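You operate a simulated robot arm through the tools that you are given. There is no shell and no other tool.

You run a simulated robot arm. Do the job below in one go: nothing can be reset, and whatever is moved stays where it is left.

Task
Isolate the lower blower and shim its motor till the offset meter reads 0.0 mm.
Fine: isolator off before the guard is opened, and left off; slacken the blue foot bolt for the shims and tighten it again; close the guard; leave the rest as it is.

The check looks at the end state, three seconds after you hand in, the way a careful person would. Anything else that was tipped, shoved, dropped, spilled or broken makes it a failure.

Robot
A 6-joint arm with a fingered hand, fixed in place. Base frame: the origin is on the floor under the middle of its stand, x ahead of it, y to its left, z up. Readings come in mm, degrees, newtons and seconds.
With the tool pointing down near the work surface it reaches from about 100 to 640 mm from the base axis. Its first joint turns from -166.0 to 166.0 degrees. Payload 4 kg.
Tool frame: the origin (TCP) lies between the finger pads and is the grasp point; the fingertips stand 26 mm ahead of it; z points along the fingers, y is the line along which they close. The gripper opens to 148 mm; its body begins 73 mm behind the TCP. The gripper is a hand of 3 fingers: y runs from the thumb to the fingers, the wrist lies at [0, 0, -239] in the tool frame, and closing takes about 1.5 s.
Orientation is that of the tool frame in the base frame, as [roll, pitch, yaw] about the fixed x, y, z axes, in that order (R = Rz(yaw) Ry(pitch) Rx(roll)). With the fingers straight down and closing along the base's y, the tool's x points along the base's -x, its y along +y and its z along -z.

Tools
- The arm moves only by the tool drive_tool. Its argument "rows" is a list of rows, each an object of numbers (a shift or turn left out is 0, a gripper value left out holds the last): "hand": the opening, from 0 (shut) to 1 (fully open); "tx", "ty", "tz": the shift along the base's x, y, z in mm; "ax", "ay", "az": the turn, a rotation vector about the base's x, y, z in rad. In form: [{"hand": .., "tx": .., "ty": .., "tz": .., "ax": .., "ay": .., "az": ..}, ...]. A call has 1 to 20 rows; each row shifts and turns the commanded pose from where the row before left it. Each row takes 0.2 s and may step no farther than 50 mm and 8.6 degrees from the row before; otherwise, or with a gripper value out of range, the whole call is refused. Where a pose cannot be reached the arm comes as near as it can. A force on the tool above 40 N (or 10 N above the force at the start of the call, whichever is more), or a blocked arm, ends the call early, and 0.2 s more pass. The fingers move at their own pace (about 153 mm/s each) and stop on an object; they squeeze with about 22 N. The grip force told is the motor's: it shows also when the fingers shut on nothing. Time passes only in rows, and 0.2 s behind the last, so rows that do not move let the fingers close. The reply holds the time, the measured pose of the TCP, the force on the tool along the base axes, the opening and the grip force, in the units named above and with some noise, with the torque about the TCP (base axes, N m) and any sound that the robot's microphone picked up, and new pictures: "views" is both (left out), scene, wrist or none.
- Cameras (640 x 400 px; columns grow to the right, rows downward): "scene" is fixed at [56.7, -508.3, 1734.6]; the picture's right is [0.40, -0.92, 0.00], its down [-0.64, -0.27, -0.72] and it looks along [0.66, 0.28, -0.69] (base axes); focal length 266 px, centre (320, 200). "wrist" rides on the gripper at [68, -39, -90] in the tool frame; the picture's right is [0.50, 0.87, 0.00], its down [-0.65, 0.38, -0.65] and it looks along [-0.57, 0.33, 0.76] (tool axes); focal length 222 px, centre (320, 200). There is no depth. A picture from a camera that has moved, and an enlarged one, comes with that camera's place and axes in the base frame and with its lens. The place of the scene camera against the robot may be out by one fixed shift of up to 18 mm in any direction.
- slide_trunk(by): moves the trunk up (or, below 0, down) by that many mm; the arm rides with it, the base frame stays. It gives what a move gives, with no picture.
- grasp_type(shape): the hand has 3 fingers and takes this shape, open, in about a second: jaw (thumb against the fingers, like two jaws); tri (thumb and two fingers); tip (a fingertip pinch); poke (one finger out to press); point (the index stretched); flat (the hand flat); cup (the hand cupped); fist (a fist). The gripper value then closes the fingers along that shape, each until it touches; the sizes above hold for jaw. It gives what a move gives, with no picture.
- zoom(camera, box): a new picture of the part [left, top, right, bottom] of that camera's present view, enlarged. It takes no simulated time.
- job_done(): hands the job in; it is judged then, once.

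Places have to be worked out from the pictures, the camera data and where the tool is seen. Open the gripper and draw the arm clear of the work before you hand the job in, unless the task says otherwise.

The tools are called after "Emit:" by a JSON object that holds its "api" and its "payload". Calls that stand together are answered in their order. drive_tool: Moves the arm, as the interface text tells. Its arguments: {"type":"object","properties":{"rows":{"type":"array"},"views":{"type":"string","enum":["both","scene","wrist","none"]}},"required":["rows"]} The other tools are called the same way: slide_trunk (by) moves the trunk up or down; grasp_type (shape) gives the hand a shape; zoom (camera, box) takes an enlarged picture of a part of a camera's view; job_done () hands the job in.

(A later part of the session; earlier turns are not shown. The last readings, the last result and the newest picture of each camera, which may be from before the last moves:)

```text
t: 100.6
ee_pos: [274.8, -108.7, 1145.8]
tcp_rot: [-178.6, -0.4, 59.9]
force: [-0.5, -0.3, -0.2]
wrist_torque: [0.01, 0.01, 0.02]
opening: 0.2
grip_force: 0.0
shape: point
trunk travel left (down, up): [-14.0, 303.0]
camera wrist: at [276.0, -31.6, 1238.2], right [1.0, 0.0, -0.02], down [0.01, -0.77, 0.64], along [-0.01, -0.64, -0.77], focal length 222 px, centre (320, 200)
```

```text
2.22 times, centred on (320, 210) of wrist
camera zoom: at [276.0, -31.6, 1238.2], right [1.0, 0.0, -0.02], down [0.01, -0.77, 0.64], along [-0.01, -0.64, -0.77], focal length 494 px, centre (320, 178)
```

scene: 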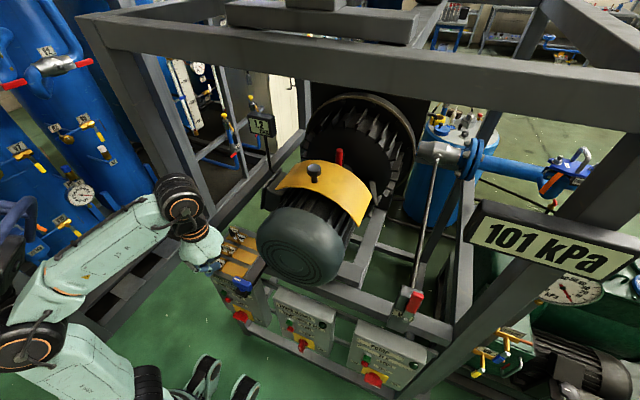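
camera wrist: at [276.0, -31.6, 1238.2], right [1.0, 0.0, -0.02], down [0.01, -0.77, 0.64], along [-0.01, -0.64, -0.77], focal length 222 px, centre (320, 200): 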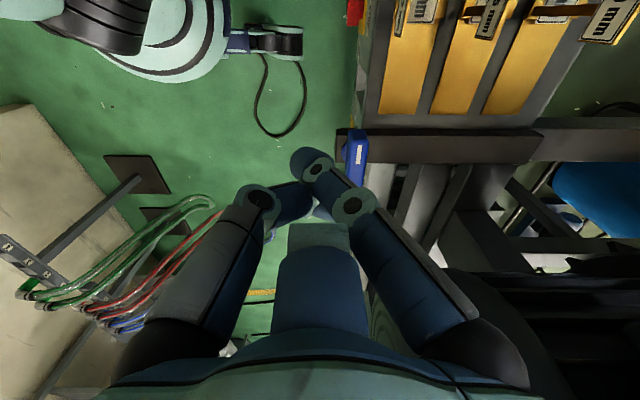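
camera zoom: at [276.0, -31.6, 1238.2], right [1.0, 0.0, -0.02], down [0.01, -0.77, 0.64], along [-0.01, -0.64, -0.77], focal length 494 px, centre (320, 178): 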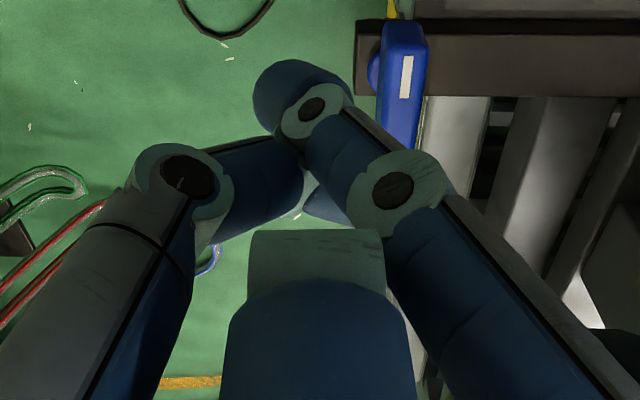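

The stretched finger's tip sits roughly 58 mm ahead of the TCP and ~11 mm toward -x. I bring it over to the +x side of the handle's marked end, lowering until the tip is level with the handle.

Emit:
{"api": "drive_tool", "payload": {"rows": [{"tx": 40, "tz": -10}, {"tx": 37, "tz": -20}, {"ty": -5, "tz": -10}, {"ty": -4, "tz": -12}], "views": "both"}}

Emit:
{"api": "zoom", "payload": {"camera": "wrist", "box": [200, 80, 440, 260]}}

Emit:
{"api": "zoom", "payload": {"camera": "scene", "box": [190, 210, 290, 310]}}

```text
t: 101.6
ee_pos: [351.9, -118.1, 1094.4]
tcp_rot: [-178.7, -0.4, 59.9]
force: [-0.7, -0.2, -0.5]
wrist_torque: [0.0, -0.02, -0.01]
opening: 0.0
grip_force: 0.0
shape: point
trunk travel left (down, up): [-14.0, 303.0]
camera wrist: at [352.9, -40.6, 1186.1], right [1.0, 0.0, -0.02], down [0.01, -0.77, 0.64], along [-0.01, -0.64, -0.77], focal length 222 px, centre (320, 200)
```

scene: 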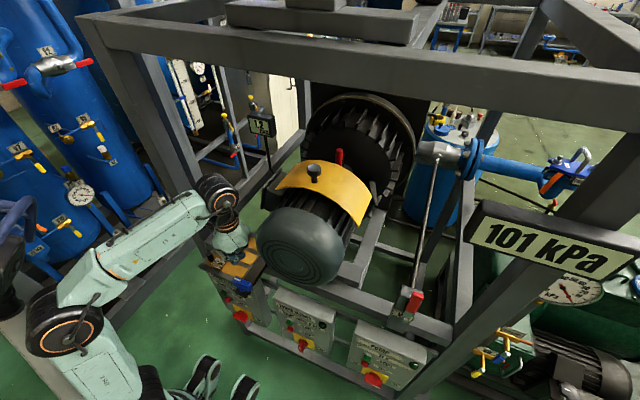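
wrist: 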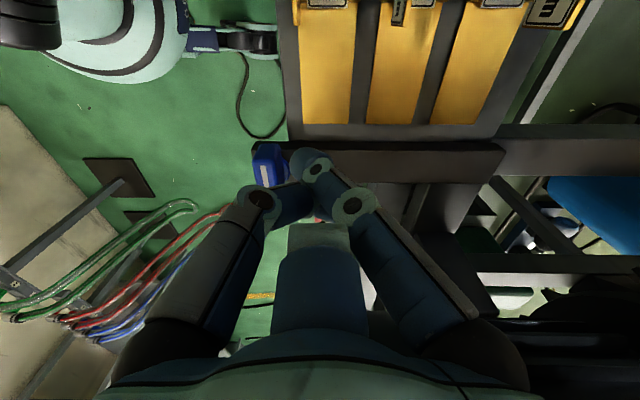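

```text
2.22 times, centred on (320, 170) of wrist
camera zoom: at [352.9, -40.6, 1186.1], right [1.0, 0.0, -0.02], down [0.01, -0.77, 0.64], along [-0.01, -0.64, -0.77], focal length 494 px, centre (320, 267)
```

zoom: 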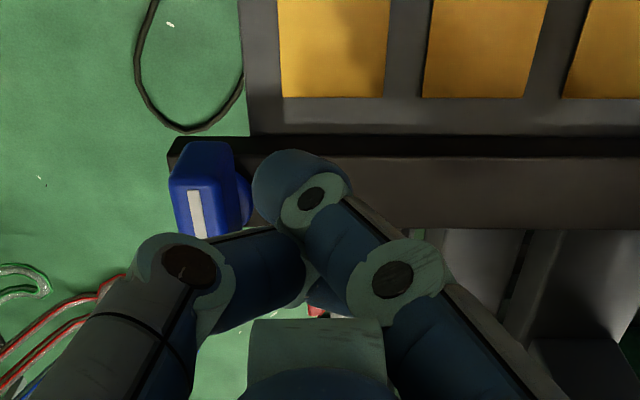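

```text
4.00 times, centred on (240, 260) of scene
camera zoom: at [56.7, -508.3, 1734.6], right [0.4, -0.92, 0.0], down [-0.64, -0.27, -0.72], along [0.66, 0.28, -0.69], focal length 1064 px, centre (640, -40)
```

zoom: 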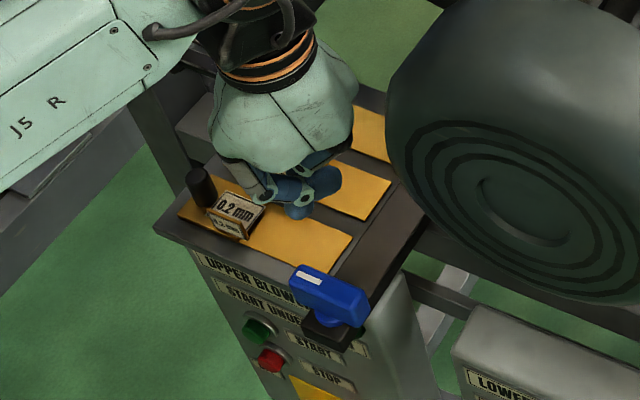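

I need to see where the stretched fingertip really is; I zoom in on the hand from the scene camera.

Emit:
{"api": "zoom", "payload": {"camera": "scene", "box": [215, 240, 265, 300]}}

Emit:
{"api": "zoom", "payload": {"camera": "wrist", "box": [250, 110, 370, 220]}}

```text
6.67 times, centred on (240, 270) of scene
camera zoom: at [56.7, -508.3, 1734.6], right [0.4, -0.92, 0.0], down [-0.64, -0.27, -0.72], along [0.66, 0.28, -0.69], focal length 1774 px, centre (853, -267)
```

zoom: 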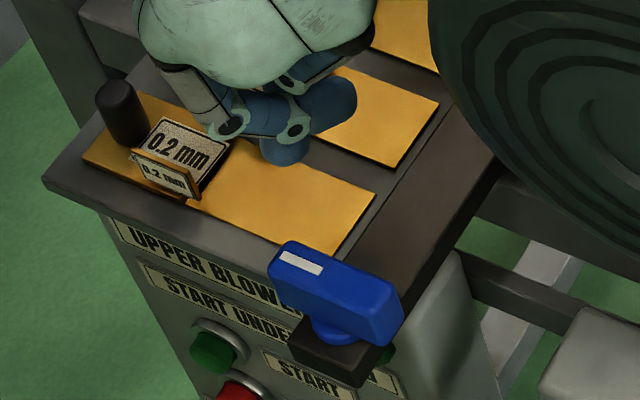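

```text
3.64 times, centred on (310, 165) of wrist
camera zoom: at [352.9, -40.6, 1186.1], right [1.0, 0.0, -0.02], down [0.01, -0.77, 0.64], along [-0.01, -0.64, -0.77], focal length 808 px, centre (356, 327)
```

zoom: 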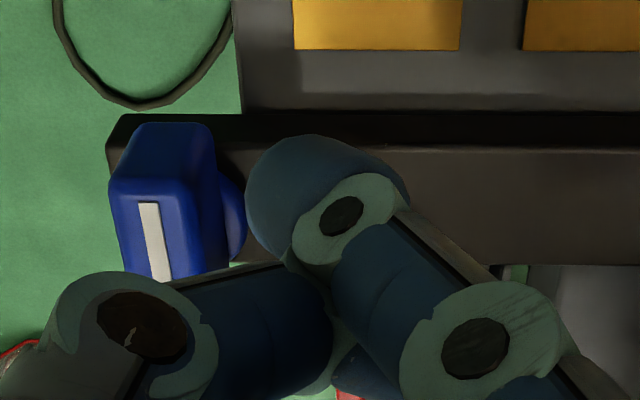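

The tip turns out to be only ~27 mm ahead of the TCP, about (-9,+8) from it sideways. I lower to TCP z≈1055 on the free +x side of the handle and look again.

Emit:
{"api": "drive_tool", "payload": {"rows": [{"ty": -6, "tz": -15}, {"ty": -6, "tz": -15}, {"tz": -9}], "views": "wrist"}}

Emit:
{"api": "zoom", "payload": {"camera": "wrist", "box": [230, 110, 370, 230]}}

Emit:
{"api": "zoom", "payload": {"camera": "scene", "box": [215, 240, 265, 300]}}

```text
t: 102.4
ee_pos: [352.0, -130.1, 1054.6]
tcp_rot: [-178.7, -0.4, 59.9]
force: [0.0, -0.4, 0.2]
wrist_torque: [-0.01, -0.02, -0.01]
opening: 0.0
grip_force: 0.1
shape: point
trunk travel left (down, up): [-14.0, 303.0]
camera wrist: at [352.9, -52.6, 1147.5], right [1.0, 0.0, -0.02], down [0.01, -0.77, 0.64], along [-0.01, -0.64, -0.77], focal length 222 px, centre (320, 200)
```

wrist: 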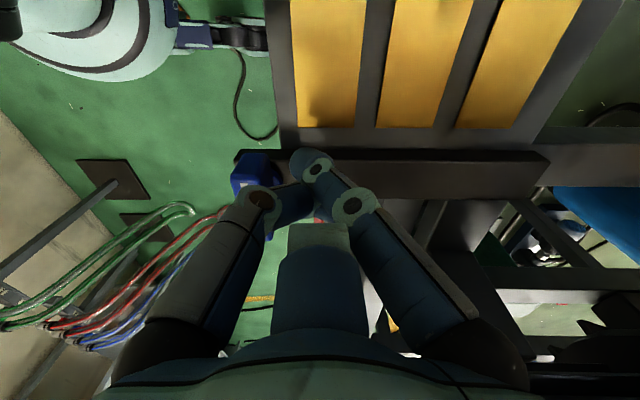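

```text
3.33 times, centred on (300, 170) of wrist
camera zoom: at [352.9, -52.6, 1147.5], right [1.0, 0.0, -0.02], down [0.01, -0.77, 0.64], along [-0.01, -0.64, -0.77], focal length 740 px, centre (387, 300)
```

zoom: 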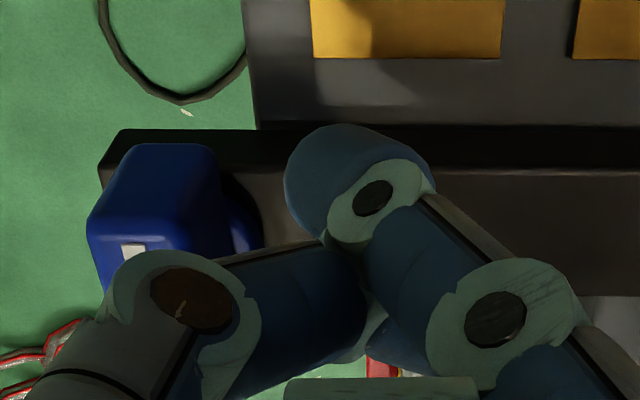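

```text
6.67 times, centred on (240, 270) of scene
camera zoom: at [56.7, -508.3, 1734.6], right [0.4, -0.92, 0.0], down [-0.64, -0.27, -0.72], along [0.66, 0.28, -0.69], focal length 1774 px, centre (853, -267)
```

zoom: 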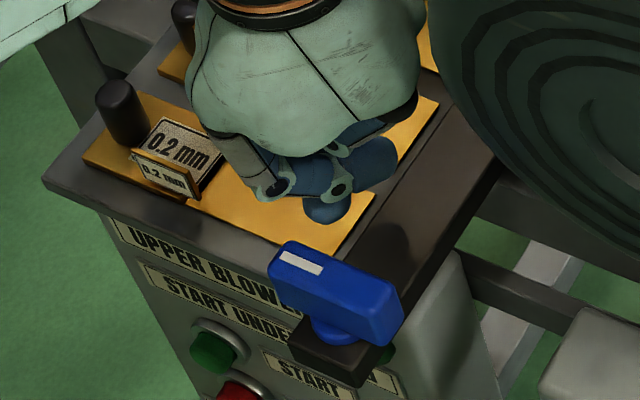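

Two views agree the tip centre is now at (342,-123,1028), level with the handle and ~16 mm from its side. I nudge toward -x in small steps, watching the force.

Emit:
{"api": "drive_tool", "payload": {"rows": [{"tx": -6}, {"tx": -5}, {"tx": -4}], "views": "none"}}

Emit:
{"api": "drive_tool", "payload": {"rows": [{"tx": -4}, {"tx": -4, "ty": 1}], "views": "wrist"}}

Emit:
{"api": "zoom", "payload": {"camera": "wrist", "box": [230, 110, 370, 230]}}

```text
t: 103.2
ee_pos: [337.2, -129.1, 1056.5]
tcp_rot: [-178.7, -0.4, 59.9]
force: [0.4, 0.3, 0.5]
wrist_torque: [-0.03, 0.0, -0.03]
opening: 0.0
grip_force: 0.1
shape: point
trunk travel left (down, up): [-14.0, 303.0]
```

```text
t: 103.8
ee_pos: [330.0, -128.8, 1055.3]
tcp_rot: [-178.7, -0.4, 59.9]
force: [3.3, 0.2, 1.4]
wrist_torque: [0.03, -0.05, -0.01]
opening: 0.0
grip_force: 0.1
shape: point
trunk travel left (down, up): [-14.0, 303.0]
camera wrist: at [330.7, -51.3, 1148.4], right [1.0, 0.0, -0.02], down [0.01, -0.77, 0.64], along [-0.01, -0.64, -0.77], focal length 222 px, centre (320, 200)
```

wrist: 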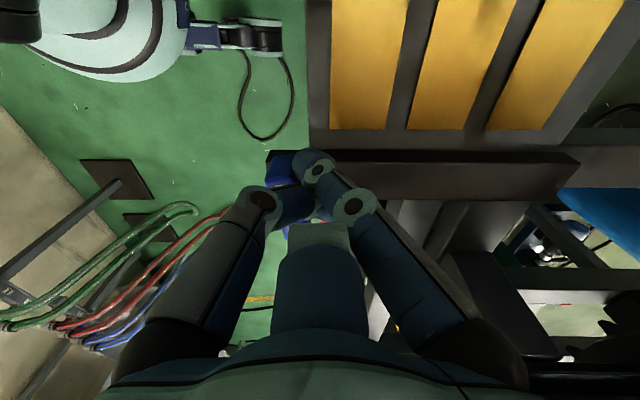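

```text
3.33 times, centred on (300, 170) of wrist
camera zoom: at [330.7, -51.3, 1148.4], right [1.0, 0.0, -0.02], down [0.01, -0.77, 0.64], along [-0.01, -0.64, -0.77], focal length 740 px, centre (387, 300)
```

zoom: 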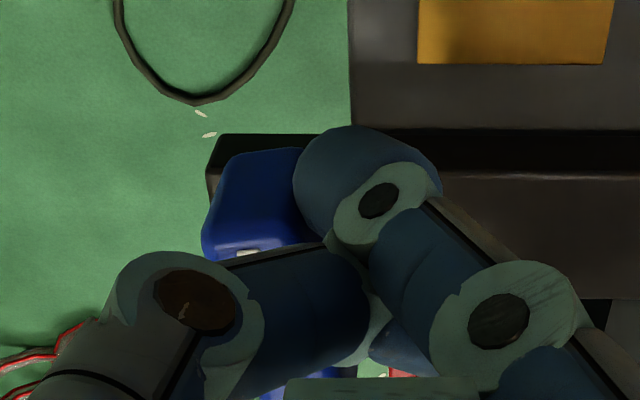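

Contact made with only ~3 N and the handle is starting to turn. I follow its arc round.

Emit:
{"api": "drive_tool", "payload": {"rows": [{"tx": -4, "ty": 2}, {"tx": -4, "ty": 2}, {"tx": -4, "ty": 1}], "views": "wrist"}}

Emit:
{"api": "zoom", "payload": {"camera": "wrist", "box": [230, 110, 370, 230]}}

Emit:
{"api": "zoom", "payload": {"camera": "scene", "box": [215, 240, 265, 300]}}

```text
t: 104.6
ee_pos: [318.2, -124.1, 1055.5]
tcp_rot: [-178.6, -0.4, 59.8]
force: [3.1, 1.3, -0.1]
wrist_torque: [0.01, -0.07, 0.0]
opening: 0.0
grip_force: 0.1
shape: point
trunk travel left (down, up): [-14.0, 303.0]
camera wrist: at [318.8, -46.5, 1148.2], right [1.0, 0.0, -0.02], down [0.01, -0.77, 0.64], along [-0.01, -0.64, -0.77], focal length 222 px, centre (320, 200)
```

wrist: 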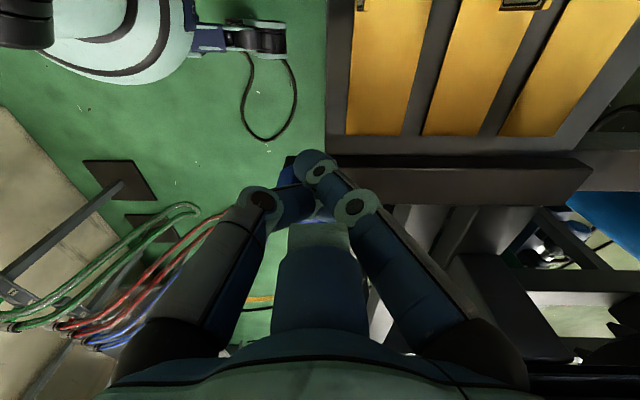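

```text
3.33 times, centred on (300, 170) of wrist
camera zoom: at [318.8, -46.5, 1148.2], right [1.0, 0.0, -0.02], down [0.01, -0.77, 0.64], along [-0.01, -0.64, -0.77], focal length 740 px, centre (387, 300)
```

zoom: 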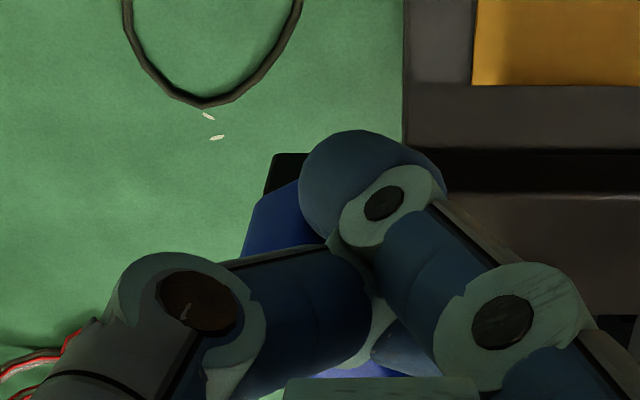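

```text
6.67 times, centred on (240, 270) of scene
camera zoom: at [56.7, -508.3, 1734.6], right [0.4, -0.92, 0.0], down [-0.64, -0.27, -0.72], along [0.66, 0.28, -0.69], focal length 1774 px, centre (853, -267)
```

zoom: 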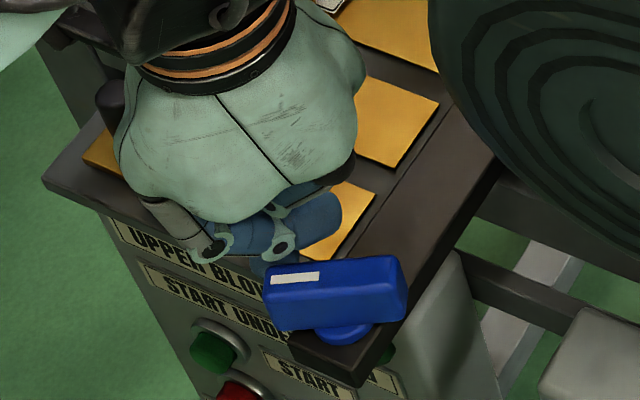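

The handle turns easily. I keep following the arc toward a quarter turn.

Emit:
{"api": "drive_tool", "payload": {"rows": [{"tx": -4, "ty": 0}, {"tx": -4, "ty": 0}, {"tx": -4, "ty": -1}, {"tx": -4, "ty": -2}], "views": "wrist"}}

Emit:
{"api": "zoom", "payload": {"camera": "scene", "box": [215, 240, 265, 300]}}

Emit:
{"api": "zoom", "payload": {"camera": "scene", "box": [240, 105, 290, 145]}}

```text
t: 105.6
ee_pos: [300.6, -126.8, 1056.2]
tcp_rot: [-178.7, -0.4, 59.9]
force: [-0.6, 3.0, 0.9]
wrist_torque: [0.04, 0.01, -0.02]
opening: 0.0
grip_force: 0.0
shape: point
trunk travel left (down, up): [-14.0, 303.0]
camera wrist: at [302.0, -49.3, 1148.2], right [1.0, 0.0, -0.02], down [0.01, -0.77, 0.64], along [-0.01, -0.64, -0.77], focal length 222 px, centre (320, 200)
```

wrist: 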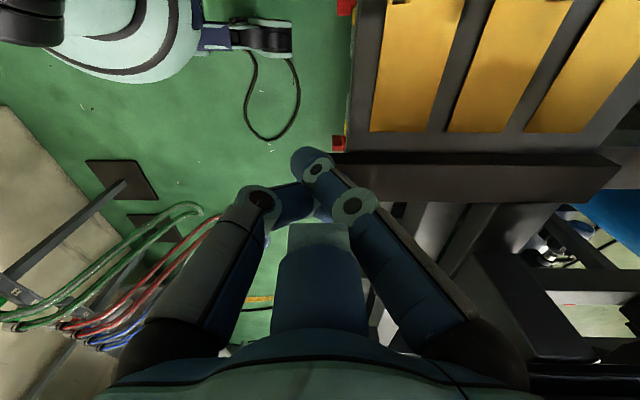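

```text
6.67 times, centred on (240, 270) of scene
camera zoom: at [56.7, -508.3, 1734.6], right [0.4, -0.92, 0.0], down [-0.64, -0.27, -0.72], along [0.66, 0.28, -0.69], focal length 1774 px, centre (853, -267)
```

zoom: 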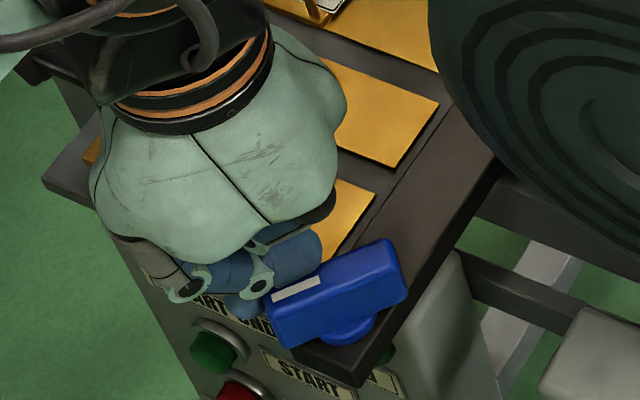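

```text
10.00 times, centred on (265, 125) of scene
camera zoom: at [56.7, -508.3, 1734.6], right [0.4, -0.92, 0.0], down [-0.64, -0.27, -0.72], along [0.66, 0.28, -0.69], focal length 2661 px, centre (870, 950)
```

zoom: 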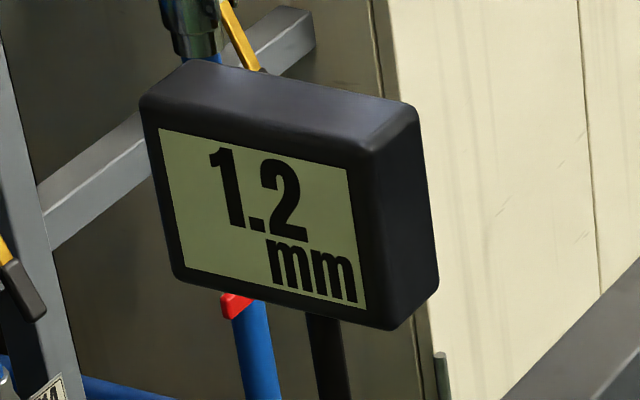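

It has turned roughly 60° with ~3 N. I continue along the arc.

Emit:
{"api": "drive_tool", "payload": {"rows": [{"tx": -4, "ty": -3}, {"tx": -3, "ty": -4}, {"tx": -3, "ty": -4}, {"tx": -2, "ty": -4}], "views": "none"}}

Emit:
{"api": "zoom", "payload": {"camera": "scene", "box": [215, 240, 265, 300]}}

```text
t: 106.6
ee_pos: [288.9, -140.8, 1056.8]
tcp_rot: [-178.7, -0.5, 60.0]
force: [0.1, 4.2, 0.3]
wrist_torque: [0.0, -0.03, -0.03]
opening: 0.0
grip_force: 0.0
shape: point
trunk travel left (down, up): [-14.0, 303.0]
```

```text
6.67 times, centred on (240, 270) of scene
camera zoom: at [56.7, -508.3, 1734.6], right [0.4, -0.92, 0.0], down [-0.64, -0.27, -0.72], along [0.66, 0.28, -0.69], focal length 1774 px, centre (853, -267)
```

zoom: 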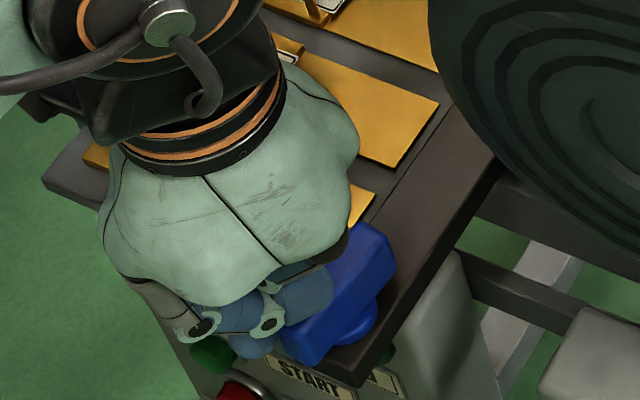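

The handle is now about a quarter turn round (along x). I push a little more to see whether there is a stop.

Emit:
{"api": "drive_tool", "payload": {"rows": [{"tx": -1, "ty": -4}, {"tx": 0, "ty": -4}], "views": "none"}}

Emit:
{"api": "zoom", "payload": {"camera": "scene", "box": [215, 240, 265, 300]}}

```text
t: 107.2
ee_pos: [288.5, -148.7, 1056.2]
tcp_rot: [-178.6, -0.3, 60.0]
force: [-1.7, 5.1, -0.1]
wrist_torque: [0.04, 0.0, -0.05]
opening: 0.0
grip_force: 0.0
shape: point
trunk travel left (down, up): [-14.0, 303.0]
```

```text
6.67 times, centred on (240, 270) of scene
camera zoom: at [56.7, -508.3, 1734.6], right [0.4, -0.92, 0.0], down [-0.64, -0.27, -0.72], along [0.66, 0.28, -0.69], focal length 1774 px, centre (853, -267)
```

zoom: 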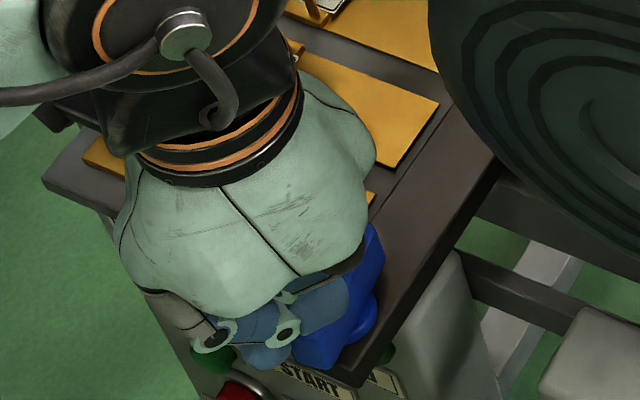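

It is at about 97° and still turning freely. I push on a bit further to find the end of its travel.

Emit:
{"api": "drive_tool", "payload": {"rows": [{"tx": 0, "ty": -4}, {"tx": 1, "ty": -4}, {"tx": 1, "ty": -4}], "views": "wrist"}}

Emit:
{"api": "zoom", "payload": {"camera": "scene", "box": [215, 240, 265, 300]}}

```text
t: 108.0
ee_pos: [289.5, -160.5, 1055.9]
tcp_rot: [-178.6, -0.4, 60.1]
force: [-3.8, 6.0, 0.7]
wrist_torque: [0.05, 0.03, 0.03]
opening: 0.1
grip_force: 0.0
shape: point
trunk travel left (down, up): [-14.0, 303.0]
camera wrist: at [290.5, -83.4, 1148.2], right [1.0, 0.0, -0.02], down [0.01, -0.77, 0.64], along [-0.01, -0.64, -0.77], focal length 222 px, centre (320, 200)
```

wrist: 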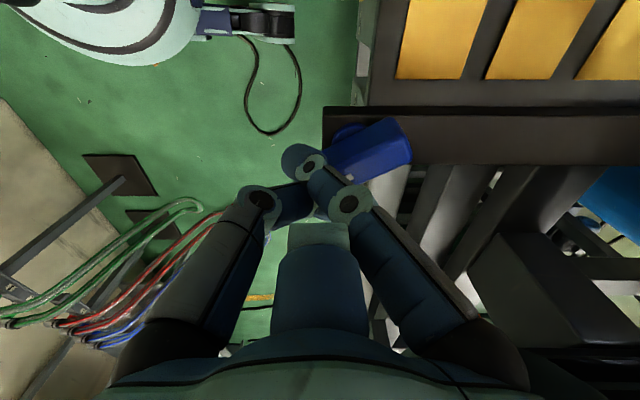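

```text
6.67 times, centred on (240, 270) of scene
camera zoom: at [56.7, -508.3, 1734.6], right [0.4, -0.92, 0.0], down [-0.64, -0.27, -0.72], along [0.66, 0.28, -0.69], focal length 1774 px, centre (853, -267)
```

zoom: 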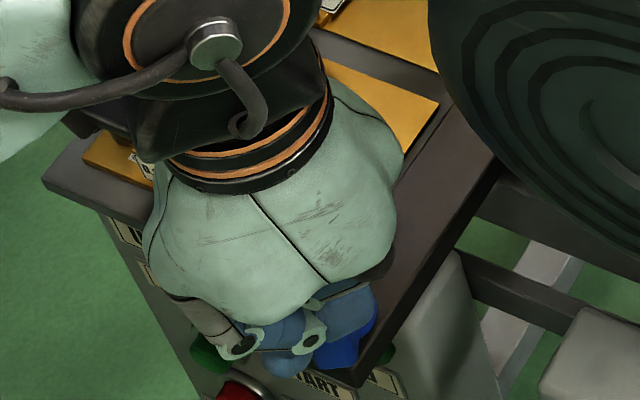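

The handle has turned about 120°; going on would bring the palm near the motor, so I stop here and withdraw the finger upward and away. Then I will see whether the shims slide.

Emit:
{"api": "drive_tool", "payload": {"rows": [{"tx": -8, "ty": 12}, {"tx": -5, "ty": 10, "tz": 30}, {"tz": 45}, {"tz": 40}], "views": "both"}}

Emit:
{"api": "zoom", "payload": {"camera": "scene", "box": [205, 222, 285, 302]}}

Emit:
{"api": "zoom", "payload": {"camera": "scene", "box": [240, 105, 290, 145]}}

```text
t: 109.0
ee_pos: [277.4, -137.7, 1167.6]
tcp_rot: [-179.0, -0.4, 59.9]
force: [-0.1, -0.5, 0.1]
wrist_torque: [0.01, -0.01, -0.01]
opening: 0.2
grip_force: 0.1
shape: point
out of reach, approached as far as the arm can: row 4
trunk travel left (down, up): [-14.0, 303.0]
camera wrist: at [278.4, -60.5, 1260.2], right [1.0, 0.0, -0.01], down [0.01, -0.77, 0.64], along [-0.01, -0.64, -0.77], focal length 222 px, centre (320, 200)
```

scene: 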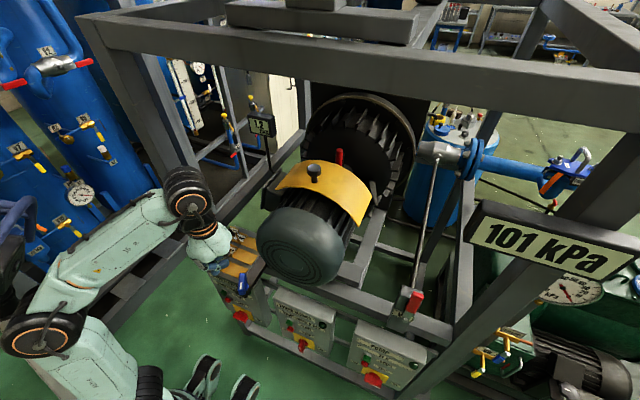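
wrist: 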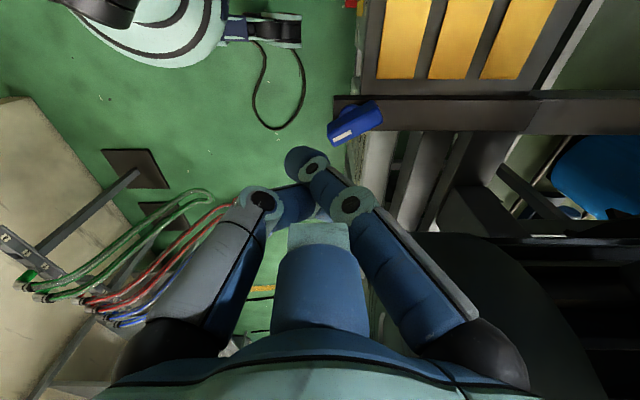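

```text
5.00 times, centred on (245, 262) of scene
camera zoom: at [56.7, -508.3, 1734.6], right [0.4, -0.92, 0.0], down [-0.64, -0.27, -0.72], along [0.66, 0.28, -0.69], focal length 1330 px, centre (695, -110)
```

zoom: 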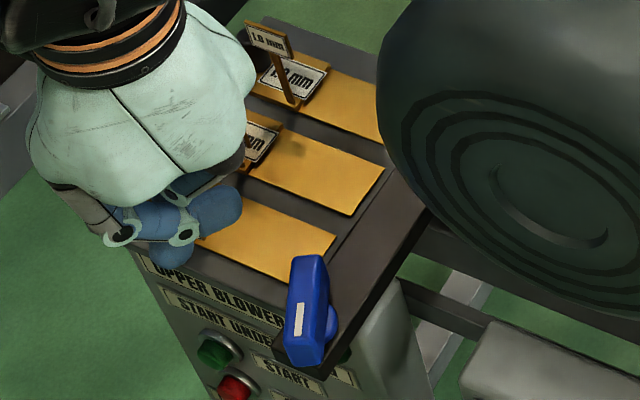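

```text
10.00 times, centred on (265, 125) of scene
camera zoom: at [56.7, -508.3, 1734.6], right [0.4, -0.92, 0.0], down [-0.64, -0.27, -0.72], along [0.66, 0.28, -0.69], focal length 2661 px, centre (870, 950)
```

zoom: 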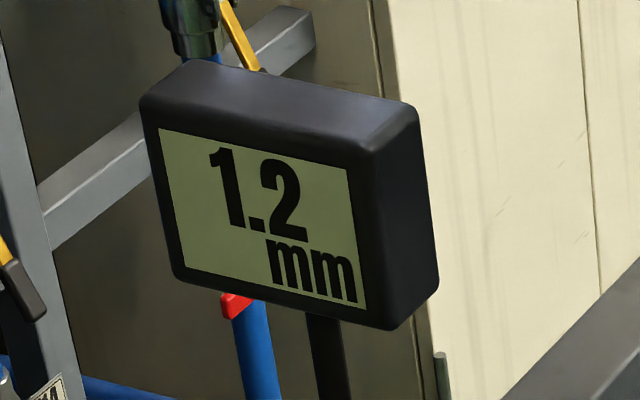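

Bolt slackened by ~120°, meter still 1.2. Now the shims: I raise the trunk a little and turn the hand so its camera looks from the robot side onto the tray, to measure knobs, flags and the nearby frame post.

Emit:
{"api": "slide_trunk", "payload": {"by": 100}}

Emit:
{"api": "drive_tool", "payload": {"rows": [{"az": 0.145, "ty": 10, "tx": -5}, {"az": 0.145, "ty": 10, "tx": -5}, {"az": 0.145, "ty": 10, "tx": -5}, {"az": 0.145, "ty": 10}, {"az": 0.145, "ty": 10}, {"az": 0.145, "ty": 10}, {"az": 0.145, "ty": 10}, {"az": 0.145, "ty": 10}, {"az": 0.145, "ty": 10}, {"az": 0.145, "ty": 10}, {"az": 0.12, "ty": 10}], "views": "both"}}

Emit:
{"api": "zoom", "payload": {"camera": "wrist", "box": [220, 20, 460, 200]}}

```text
t: 110.3
ee_pos: [276.1, -138.9, 1267.9]
tcp_rot: [-178.6, -0.4, 59.9]
force: [0.2, 0.6, -0.7]
wrist_torque: [-0.02, 0.05, 0.02]
opening: 0.4
grip_force: 0.1
shape: point
trunk travel left (down, up): [-114.0, 203.0]
```

```text
t: 112.7
ee_pos: [261.6, -29.1, 1266.6]
tcp_rot: [-178.6, -0.4, 149.9]
force: [-0.7, -0.4, 0.1]
wrist_torque: [-0.01, -0.02, -0.02]
opening: 0.0
grip_force: 0.1
shape: point
trunk travel left (down, up): [-114.0, 203.0]
camera wrist: at [185.1, -26.8, 1358.9], right [0.0, 1.0, -0.02], down [0.77, 0.01, 0.64], along [0.64, -0.01, -0.77], focal length 222 px, centre (320, 200)
```

scene: 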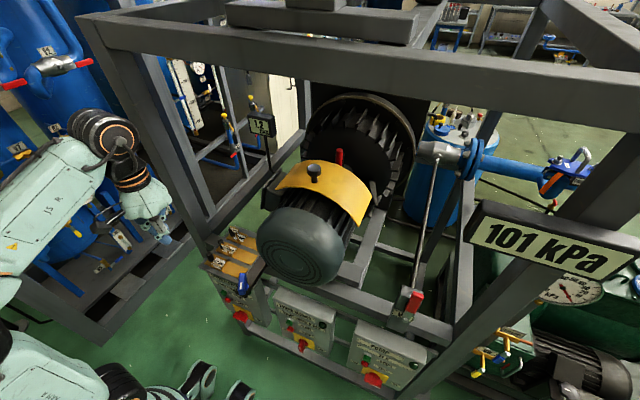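
wrist: 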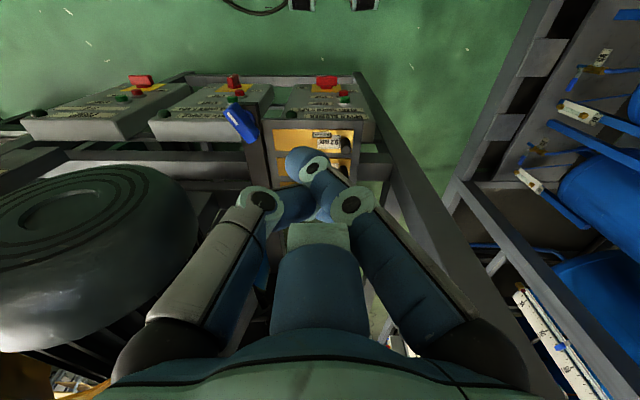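

```text
2.22 times, centred on (340, 110) of wrist
camera zoom: at [185.1, -26.8, 1358.9], right [0.0, 1.0, -0.02], down [0.77, 0.01, 0.64], along [0.64, -0.01, -0.77], focal length 494 px, centre (276, 400)
```

zoom: 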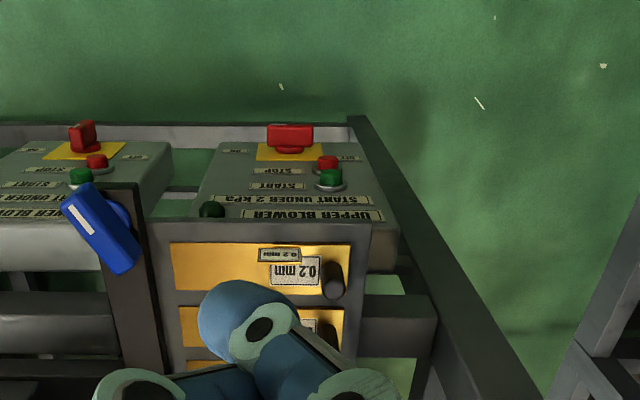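

I measure the frame post's place more carefully in the scene view, and look at the tray once more.

Emit:
{"api": "zoom", "payload": {"camera": "scene", "box": [70, 0, 270, 290]}}

Emit:
{"api": "zoom", "payload": {"camera": "scene", "box": [195, 215, 275, 295]}}

```text
1.38 times, centred on (170, 145) of scene
camera zoom: at [56.7, -508.3, 1734.6], right [0.4, -0.92, 0.0], down [-0.64, -0.27, -0.72], along [0.66, 0.28, -0.69], focal length 367 px, centre (527, 276)
```

zoom: 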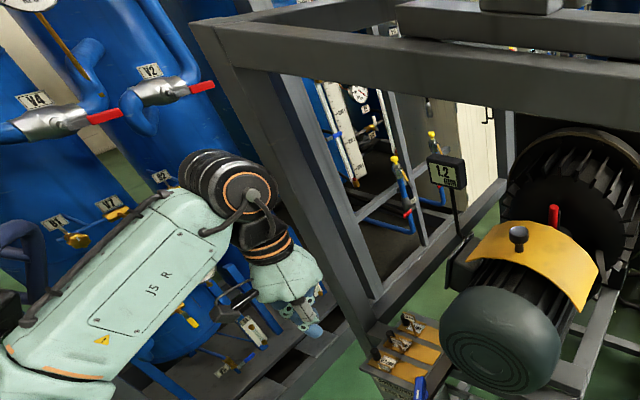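

```text
5.00 times, centred on (235, 255) of scene
camera zoom: at [56.7, -508.3, 1734.6], right [0.4, -0.92, 0.0], down [-0.64, -0.27, -0.72], along [0.66, 0.28, -0.69], focal length 1330 px, centre (745, -75)
```

zoom: 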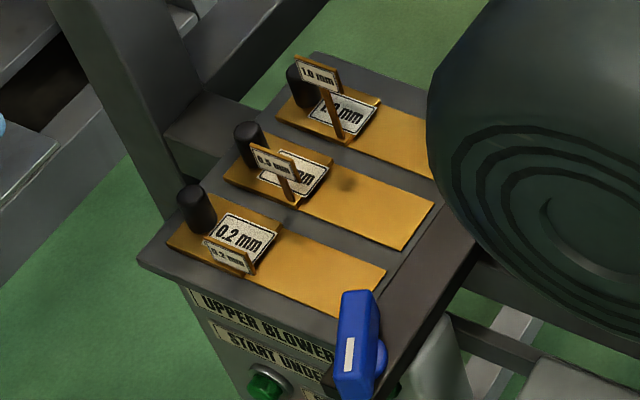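

The post's near face is at about y≈70, so an upright hand fits over the shim knobs (y≈2). I switch to "jaw", half closed, and go over the 0.2 shim for a close look.

Emit:
{"api": "grasp_type", "payload": {"shape": "jaw"}}

Emit:
{"api": "drive_tool", "payload": {"rows": [{"hand": 0.3, "tx": 20, "ty": 5, "tz": -20}, {"tx": 30, "ty": 10, "tz": -20}, {"tx": 30, "ty": 10, "tz": -25}, {"ty": 5, "tz": -30}, {"tz": -30}], "views": "wrist"}}

Emit:
{"api": "zoom", "payload": {"camera": "wrist", "box": [200, 60, 440, 240]}}

```text
t: 113.6
ee_pos: [262.3, -29.1, 1266.0]
tcp_rot: [-178.6, -0.4, 149.9]
force: [-0.7, -0.1, -0.9]
wrist_torque: [0.01, 0.0, 0.0]
opening: 148.1
grip_force: 0.0
shape: jaw
trunk travel left (down, up): [-114.0, 203.0]
```

```text
t: 114.8
ee_pos: [343.5, 1.7, 1142.0]
tcp_rot: [-178.7, -0.3, 149.9]
force: [-0.2, -0.9, 0.1]
wrist_torque: [-0.02, -0.03, 0.0]
opening: 44.8
grip_force: 0.0
shape: jaw
trunk travel left (down, up): [-114.0, 203.0]
camera wrist: at [265.2, 3.5, 1234.0], right [0.0, 1.0, -0.02], down [0.77, 0.01, 0.64], along [0.64, -0.01, -0.77], focal length 222 px, centre (320, 200)
```

wrist: 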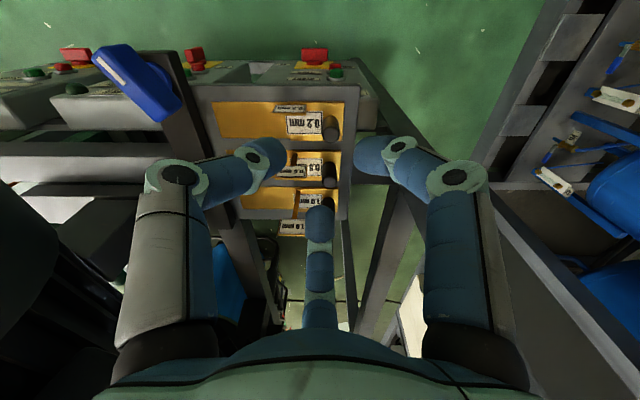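

```text
2.22 times, centred on (320, 150) of wrist
camera zoom: at [265.2, 3.5, 1234.0], right [0.0, 1.0, -0.02], down [0.77, 0.01, 0.64], along [0.64, -0.01, -0.77], focal length 494 px, centre (320, 311)
```

zoom: 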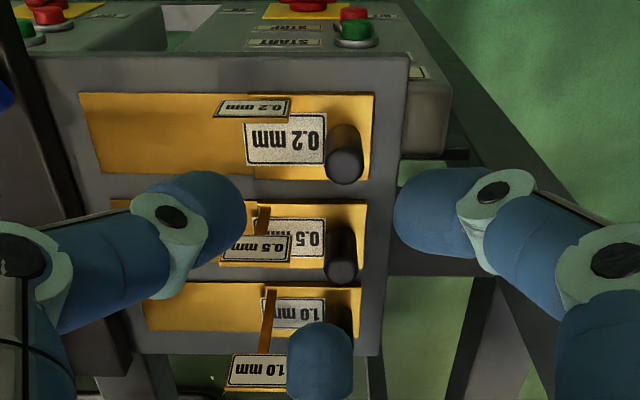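

I now have the shim layout: 0.2 knob at (350,11.5), pitch 55 in x (so the 1.0 knob near (459,12)), knob tops z≈1038; flags lie to the -x,-y side of each knob. The best hand roll is yaw ≈ -35°, which keeps fingers off the flags; I step back from the post to turn there.

Emit:
{"api": "drive_tool", "payload": {"rows": [{"tx": -30, "ty": -10, "tz": 20}, {"tx": -40, "ty": -15, "tz": 20}, {"az": -0.14}, {"az": -0.14}, {"az": -0.14}, {"az": -0.14}, {"az": -0.14}, {"az": -0.14}, {"az": -0.14}, {"az": -0.14}, {"az": -0.14}, {"az": -0.14}, {"az": -0.14}, {"az": -0.14}], "views": "none"}}

Emit:
{"api": "drive_tool", "payload": {"rows": [{"az": -0.14}, {"az": -0.14}, {"az": -0.14}, {"az": -0.14}, {"az": -0.14}, {"az": -0.14}, {"az": -0.14}, {"az": -0.14}, {"az": -0.14}, {"az": -0.14}, {"az": -0.15}], "views": "both"}}

```text
t: 117.8
ee_pos: [272.9, -23.5, 1181.6]
tcp_rot: [-178.6, -0.4, 53.4]
force: [0.0, 0.2, 0.1]
wrist_torque: [0.01, -0.04, 0.02]
opening: 44.6
grip_force: 0.0
shape: jaw
trunk travel left (down, up): [-114.0, 203.0]
```

```text
t: 120.2
ee_pos: [271.6, -24.7, 1182.1]
tcp_rot: [-178.6, -0.4, -35.4]
force: [0.4, 0.5, -0.8]
wrist_torque: [0.01, 0.01, 0.01]
opening: 44.8
grip_force: 0.0
shape: jaw
trunk travel left (down, up): [-114.0, 203.0]
camera wrist: at [347.6, -32.0, 1274.2], right [-0.09, -1.0, -0.02], down [-0.77, 0.06, 0.64], along [-0.64, 0.07, -0.77], focal length 222 px, centre (320, 200)
```

scene: 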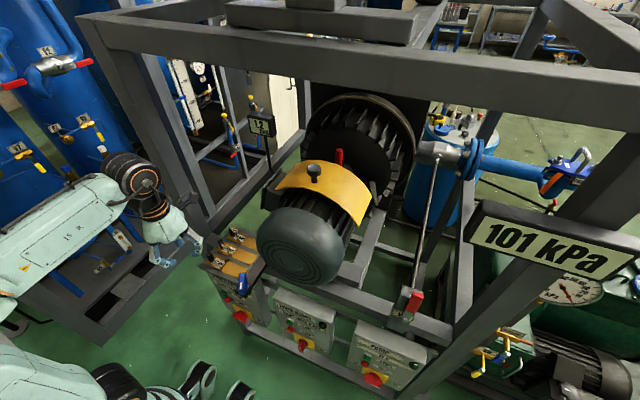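
wrist: 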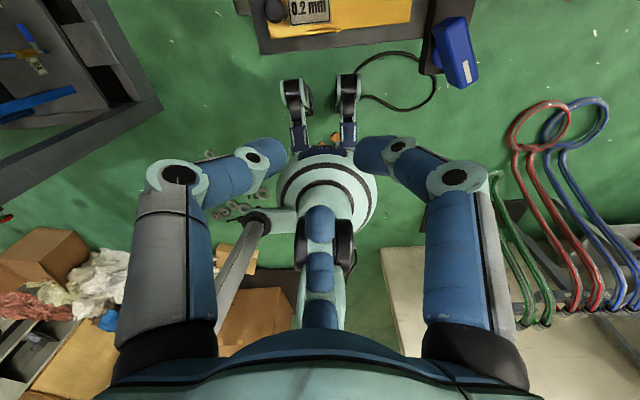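

Yaw is -35°. I move over the 0.2 knob and lower to z≈1100 for a check.

Emit:
{"api": "drive_tool", "payload": {"rows": [{"tx": 30, "ty": 14}, {"tx": 30, "ty": 14, "tz": -15}, {"tx": 18, "ty": 8, "tz": -35}, {"tz": -35}], "views": "wrist"}}

Emit:
{"api": "zoom", "payload": {"camera": "wrist", "box": [200, 80, 440, 260]}}

```text
t: 121.2
ee_pos: [349.6, 12.2, 1097.0]
tcp_rot: [-178.6, -0.5, -35.0]
force: [0.4, -0.5, -0.4]
wrist_torque: [0.01, -0.04, -0.03]
opening: 44.6
grip_force: 0.0
shape: jaw
trunk travel left (down, up): [-114.0, 203.0]
camera wrist: at [425.3, 4.3, 1189.3], right [-0.09, -1.0, -0.02], down [-0.77, 0.06, 0.64], along [-0.64, 0.07, -0.77], focal length 222 px, centre (320, 200)
```

wrist: 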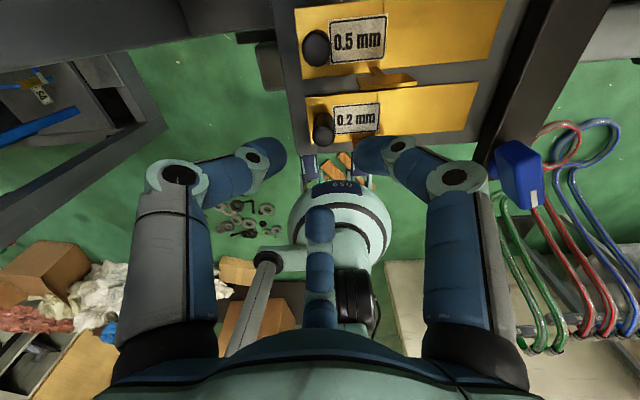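

```text
2.22 times, centred on (320, 170) of wrist
camera zoom: at [425.3, 4.3, 1189.3], right [-0.09, -1.0, -0.02], down [-0.77, 0.06, 0.64], along [-0.64, 0.07, -0.77], focal length 494 px, centre (320, 267)
```

zoom: 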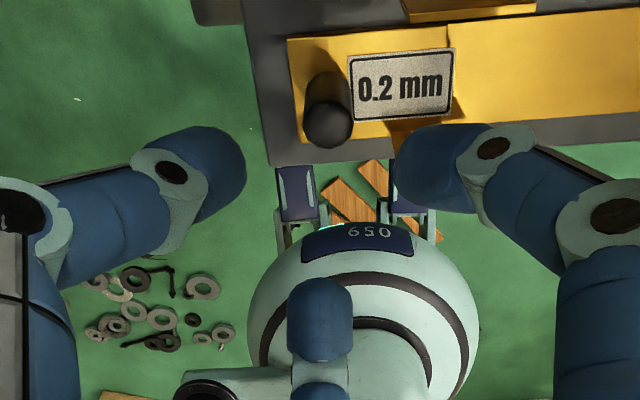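

Using both views, the knob's top is at (355,11.5,1028) and the shim surface z≈997. I narrow the hand and lower it over the knob.

Emit:
{"api": "drive_tool", "payload": {"rows": [{"hand": 0.25, "tx": 5.4, "ty": -0.7, "tz": -15}, {"tz": -20}, {"tz": -15}], "views": "wrist"}}

Emit:
{"api": "zoom", "payload": {"camera": "wrist", "box": [200, 80, 440, 260]}}

```text
t: 122.0
ee_pos: [354.1, 10.8, 1047.6]
tcp_rot: [-178.6, -0.4, -35.1]
force: [-0.3, -0.2, 0.4]
wrist_torque: [-0.01, 0.0, 0.0]
opening: 37.3
grip_force: 0.0
shape: jaw
trunk travel left (down, up): [-114.0, 203.0]
camera wrist: at [430.3, 3.5, 1139.8], right [-0.09, -1.0, -0.02], down [-0.77, 0.06, 0.64], along [-0.64, 0.07, -0.77], focal length 222 px, centre (320, 200)
```

wrist: 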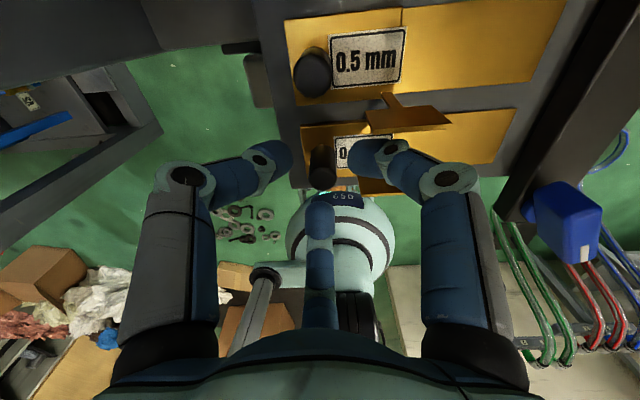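

```text
2.22 times, centred on (320, 170) of wrist
camera zoom: at [430.3, 3.5, 1139.8], right [-0.09, -1.0, -0.02], down [-0.77, 0.06, 0.64], along [-0.64, 0.07, -0.77], focal length 494 px, centre (320, 267)
```

zoom: 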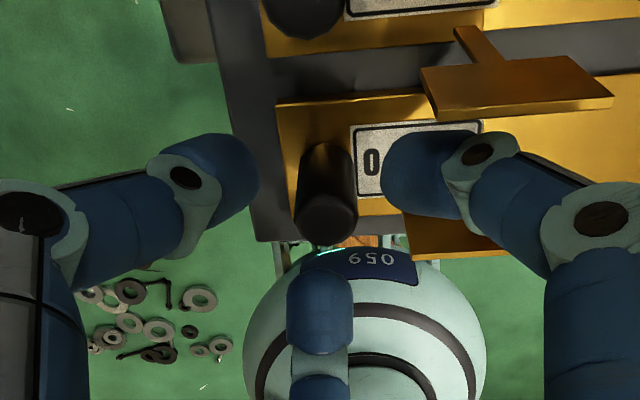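

The knob is centred under the hand. To keep clear of the 0.5 flag I turn 15° more, then lower the last 16 mm and close on the 0.2 knob.

Emit:
{"api": "drive_tool", "payload": {"rows": [{"az": -0.13, "hand": 0.22, "tx": 1}, {"az": -0.13}, {"tz": -8}, {"tz": -7}], "views": "wrist"}}

Emit:
{"api": "zoom", "payload": {"camera": "wrist", "box": [200, 80, 440, 260]}}

```text
t: 123.0
ee_pos: [356.6, 9.8, 1032.5]
tcp_rot: [-178.7, -0.4, -50.0]
force: [-0.4, 0.7, 0.6]
wrist_torque: [-0.02, -0.01, 0.0]
opening: 32.8
grip_force: 0.1
shape: jaw
trunk travel left (down, up): [-114.0, 203.0]
camera wrist: at [427.1, -16.0, 1124.2], right [-0.34, -0.94, -0.02], down [-0.73, 0.25, 0.64], along [-0.6, 0.23, -0.77], focal length 222 px, centre (320, 200)
```

wrist: 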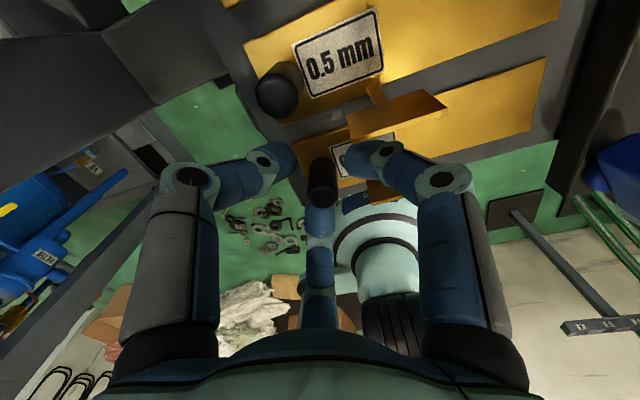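

```text
2.22 times, centred on (320, 170) of wrist
camera zoom: at [427.1, -16.0, 1124.2], right [-0.34, -0.94, -0.02], down [-0.73, 0.25, 0.64], along [-0.6, 0.23, -0.77], focal length 494 px, centre (320, 267)
```

zoom: 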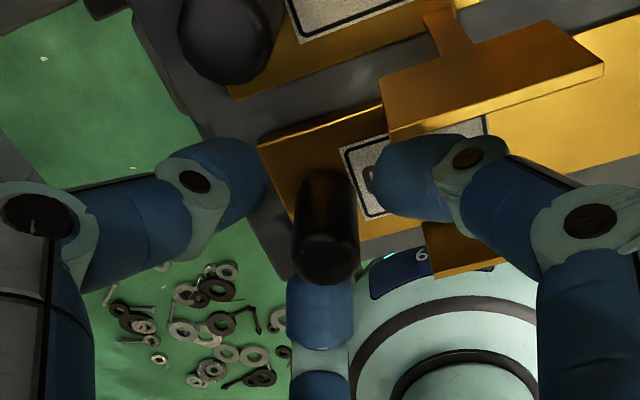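

No contact so far and the knob stands in the middle of the fingers. I close on it.

Emit:
{"api": "drive_tool", "payload": {"rows": [{"hand": 0.12}, {"hand": 0.05}, {"hand": 0.0}, {"hand": 0.0}], "views": "wrist"}}

```text
t: 124.0
ee_pos: [357.3, 10.3, 1032.8]
tcp_rot: [-178.7, -0.4, -50.0]
force: [-1.4, -0.3, -4.5]
wrist_torque: [-0.02, 0.04, 0.02]
opening: 9.7
grip_force: 22.0
shape: jaw
trunk travel left (down, up): [-114.0, 203.0]
camera wrist: at [427.0, -15.9, 1124.0], right [-0.34, -0.94, -0.02], down [-0.73, 0.25, 0.64], along [-0.6, 0.23, -0.77], focal length 222 px, centre (320, 200)
```

wrist: 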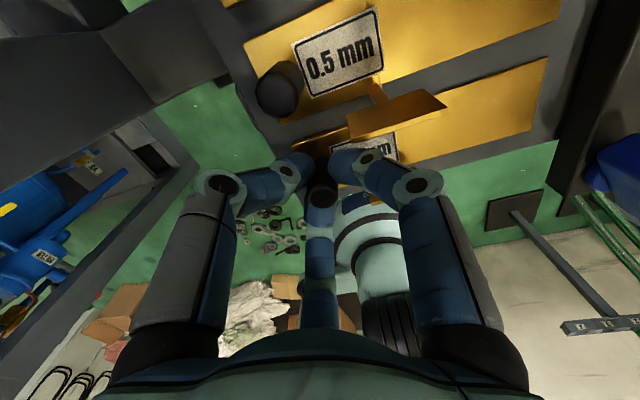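

Gripped. I try sliding it toward the motor foot (-y) by a few millimetres.

Emit:
{"api": "drive_tool", "payload": {"rows": [{"ty": -4}, {"ty": -4}], "views": "wrist"}}

Emit:
{"api": "zoom", "payload": {"camera": "scene", "box": [195, 215, 275, 295]}}

```text
t: 124.6
ee_pos: [357.2, 2.3, 1031.6]
tcp_rot: [-178.7, -0.4, -49.9]
force: [-2.9, 0.0, -7.4]
wrist_torque: [0.0, 0.12, -0.01]
opening: 9.6
grip_force: 21.7
shape: jaw
trunk travel left (down, up): [-114.0, 203.0]
camera wrist: at [427.2, -24.0, 1124.2], right [-0.34, -0.94, -0.02], down [-0.73, 0.25, 0.64], along [-0.6, 0.23, -0.77], focal length 222 px, centre (320, 200)
```

wrist: 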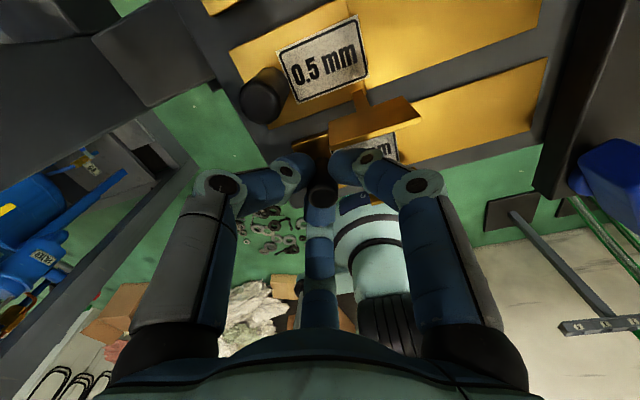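

```text
5.00 times, centred on (235, 255) of scene
camera zoom: at [56.7, -508.3, 1734.6], right [0.4, -0.92, 0.0], down [-0.64, -0.27, -0.72], along [0.66, 0.28, -0.69], focal length 1330 px, centre (745, -75)
```

zoom: 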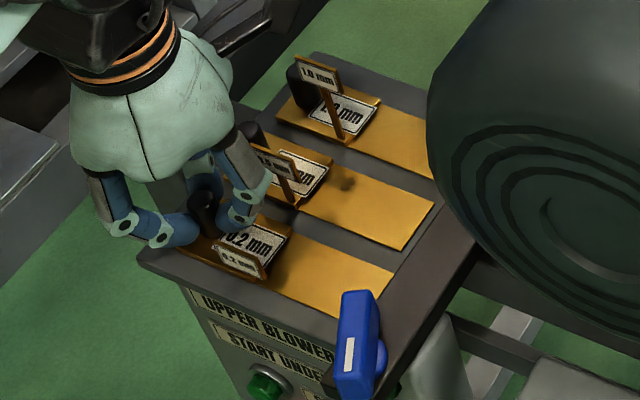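

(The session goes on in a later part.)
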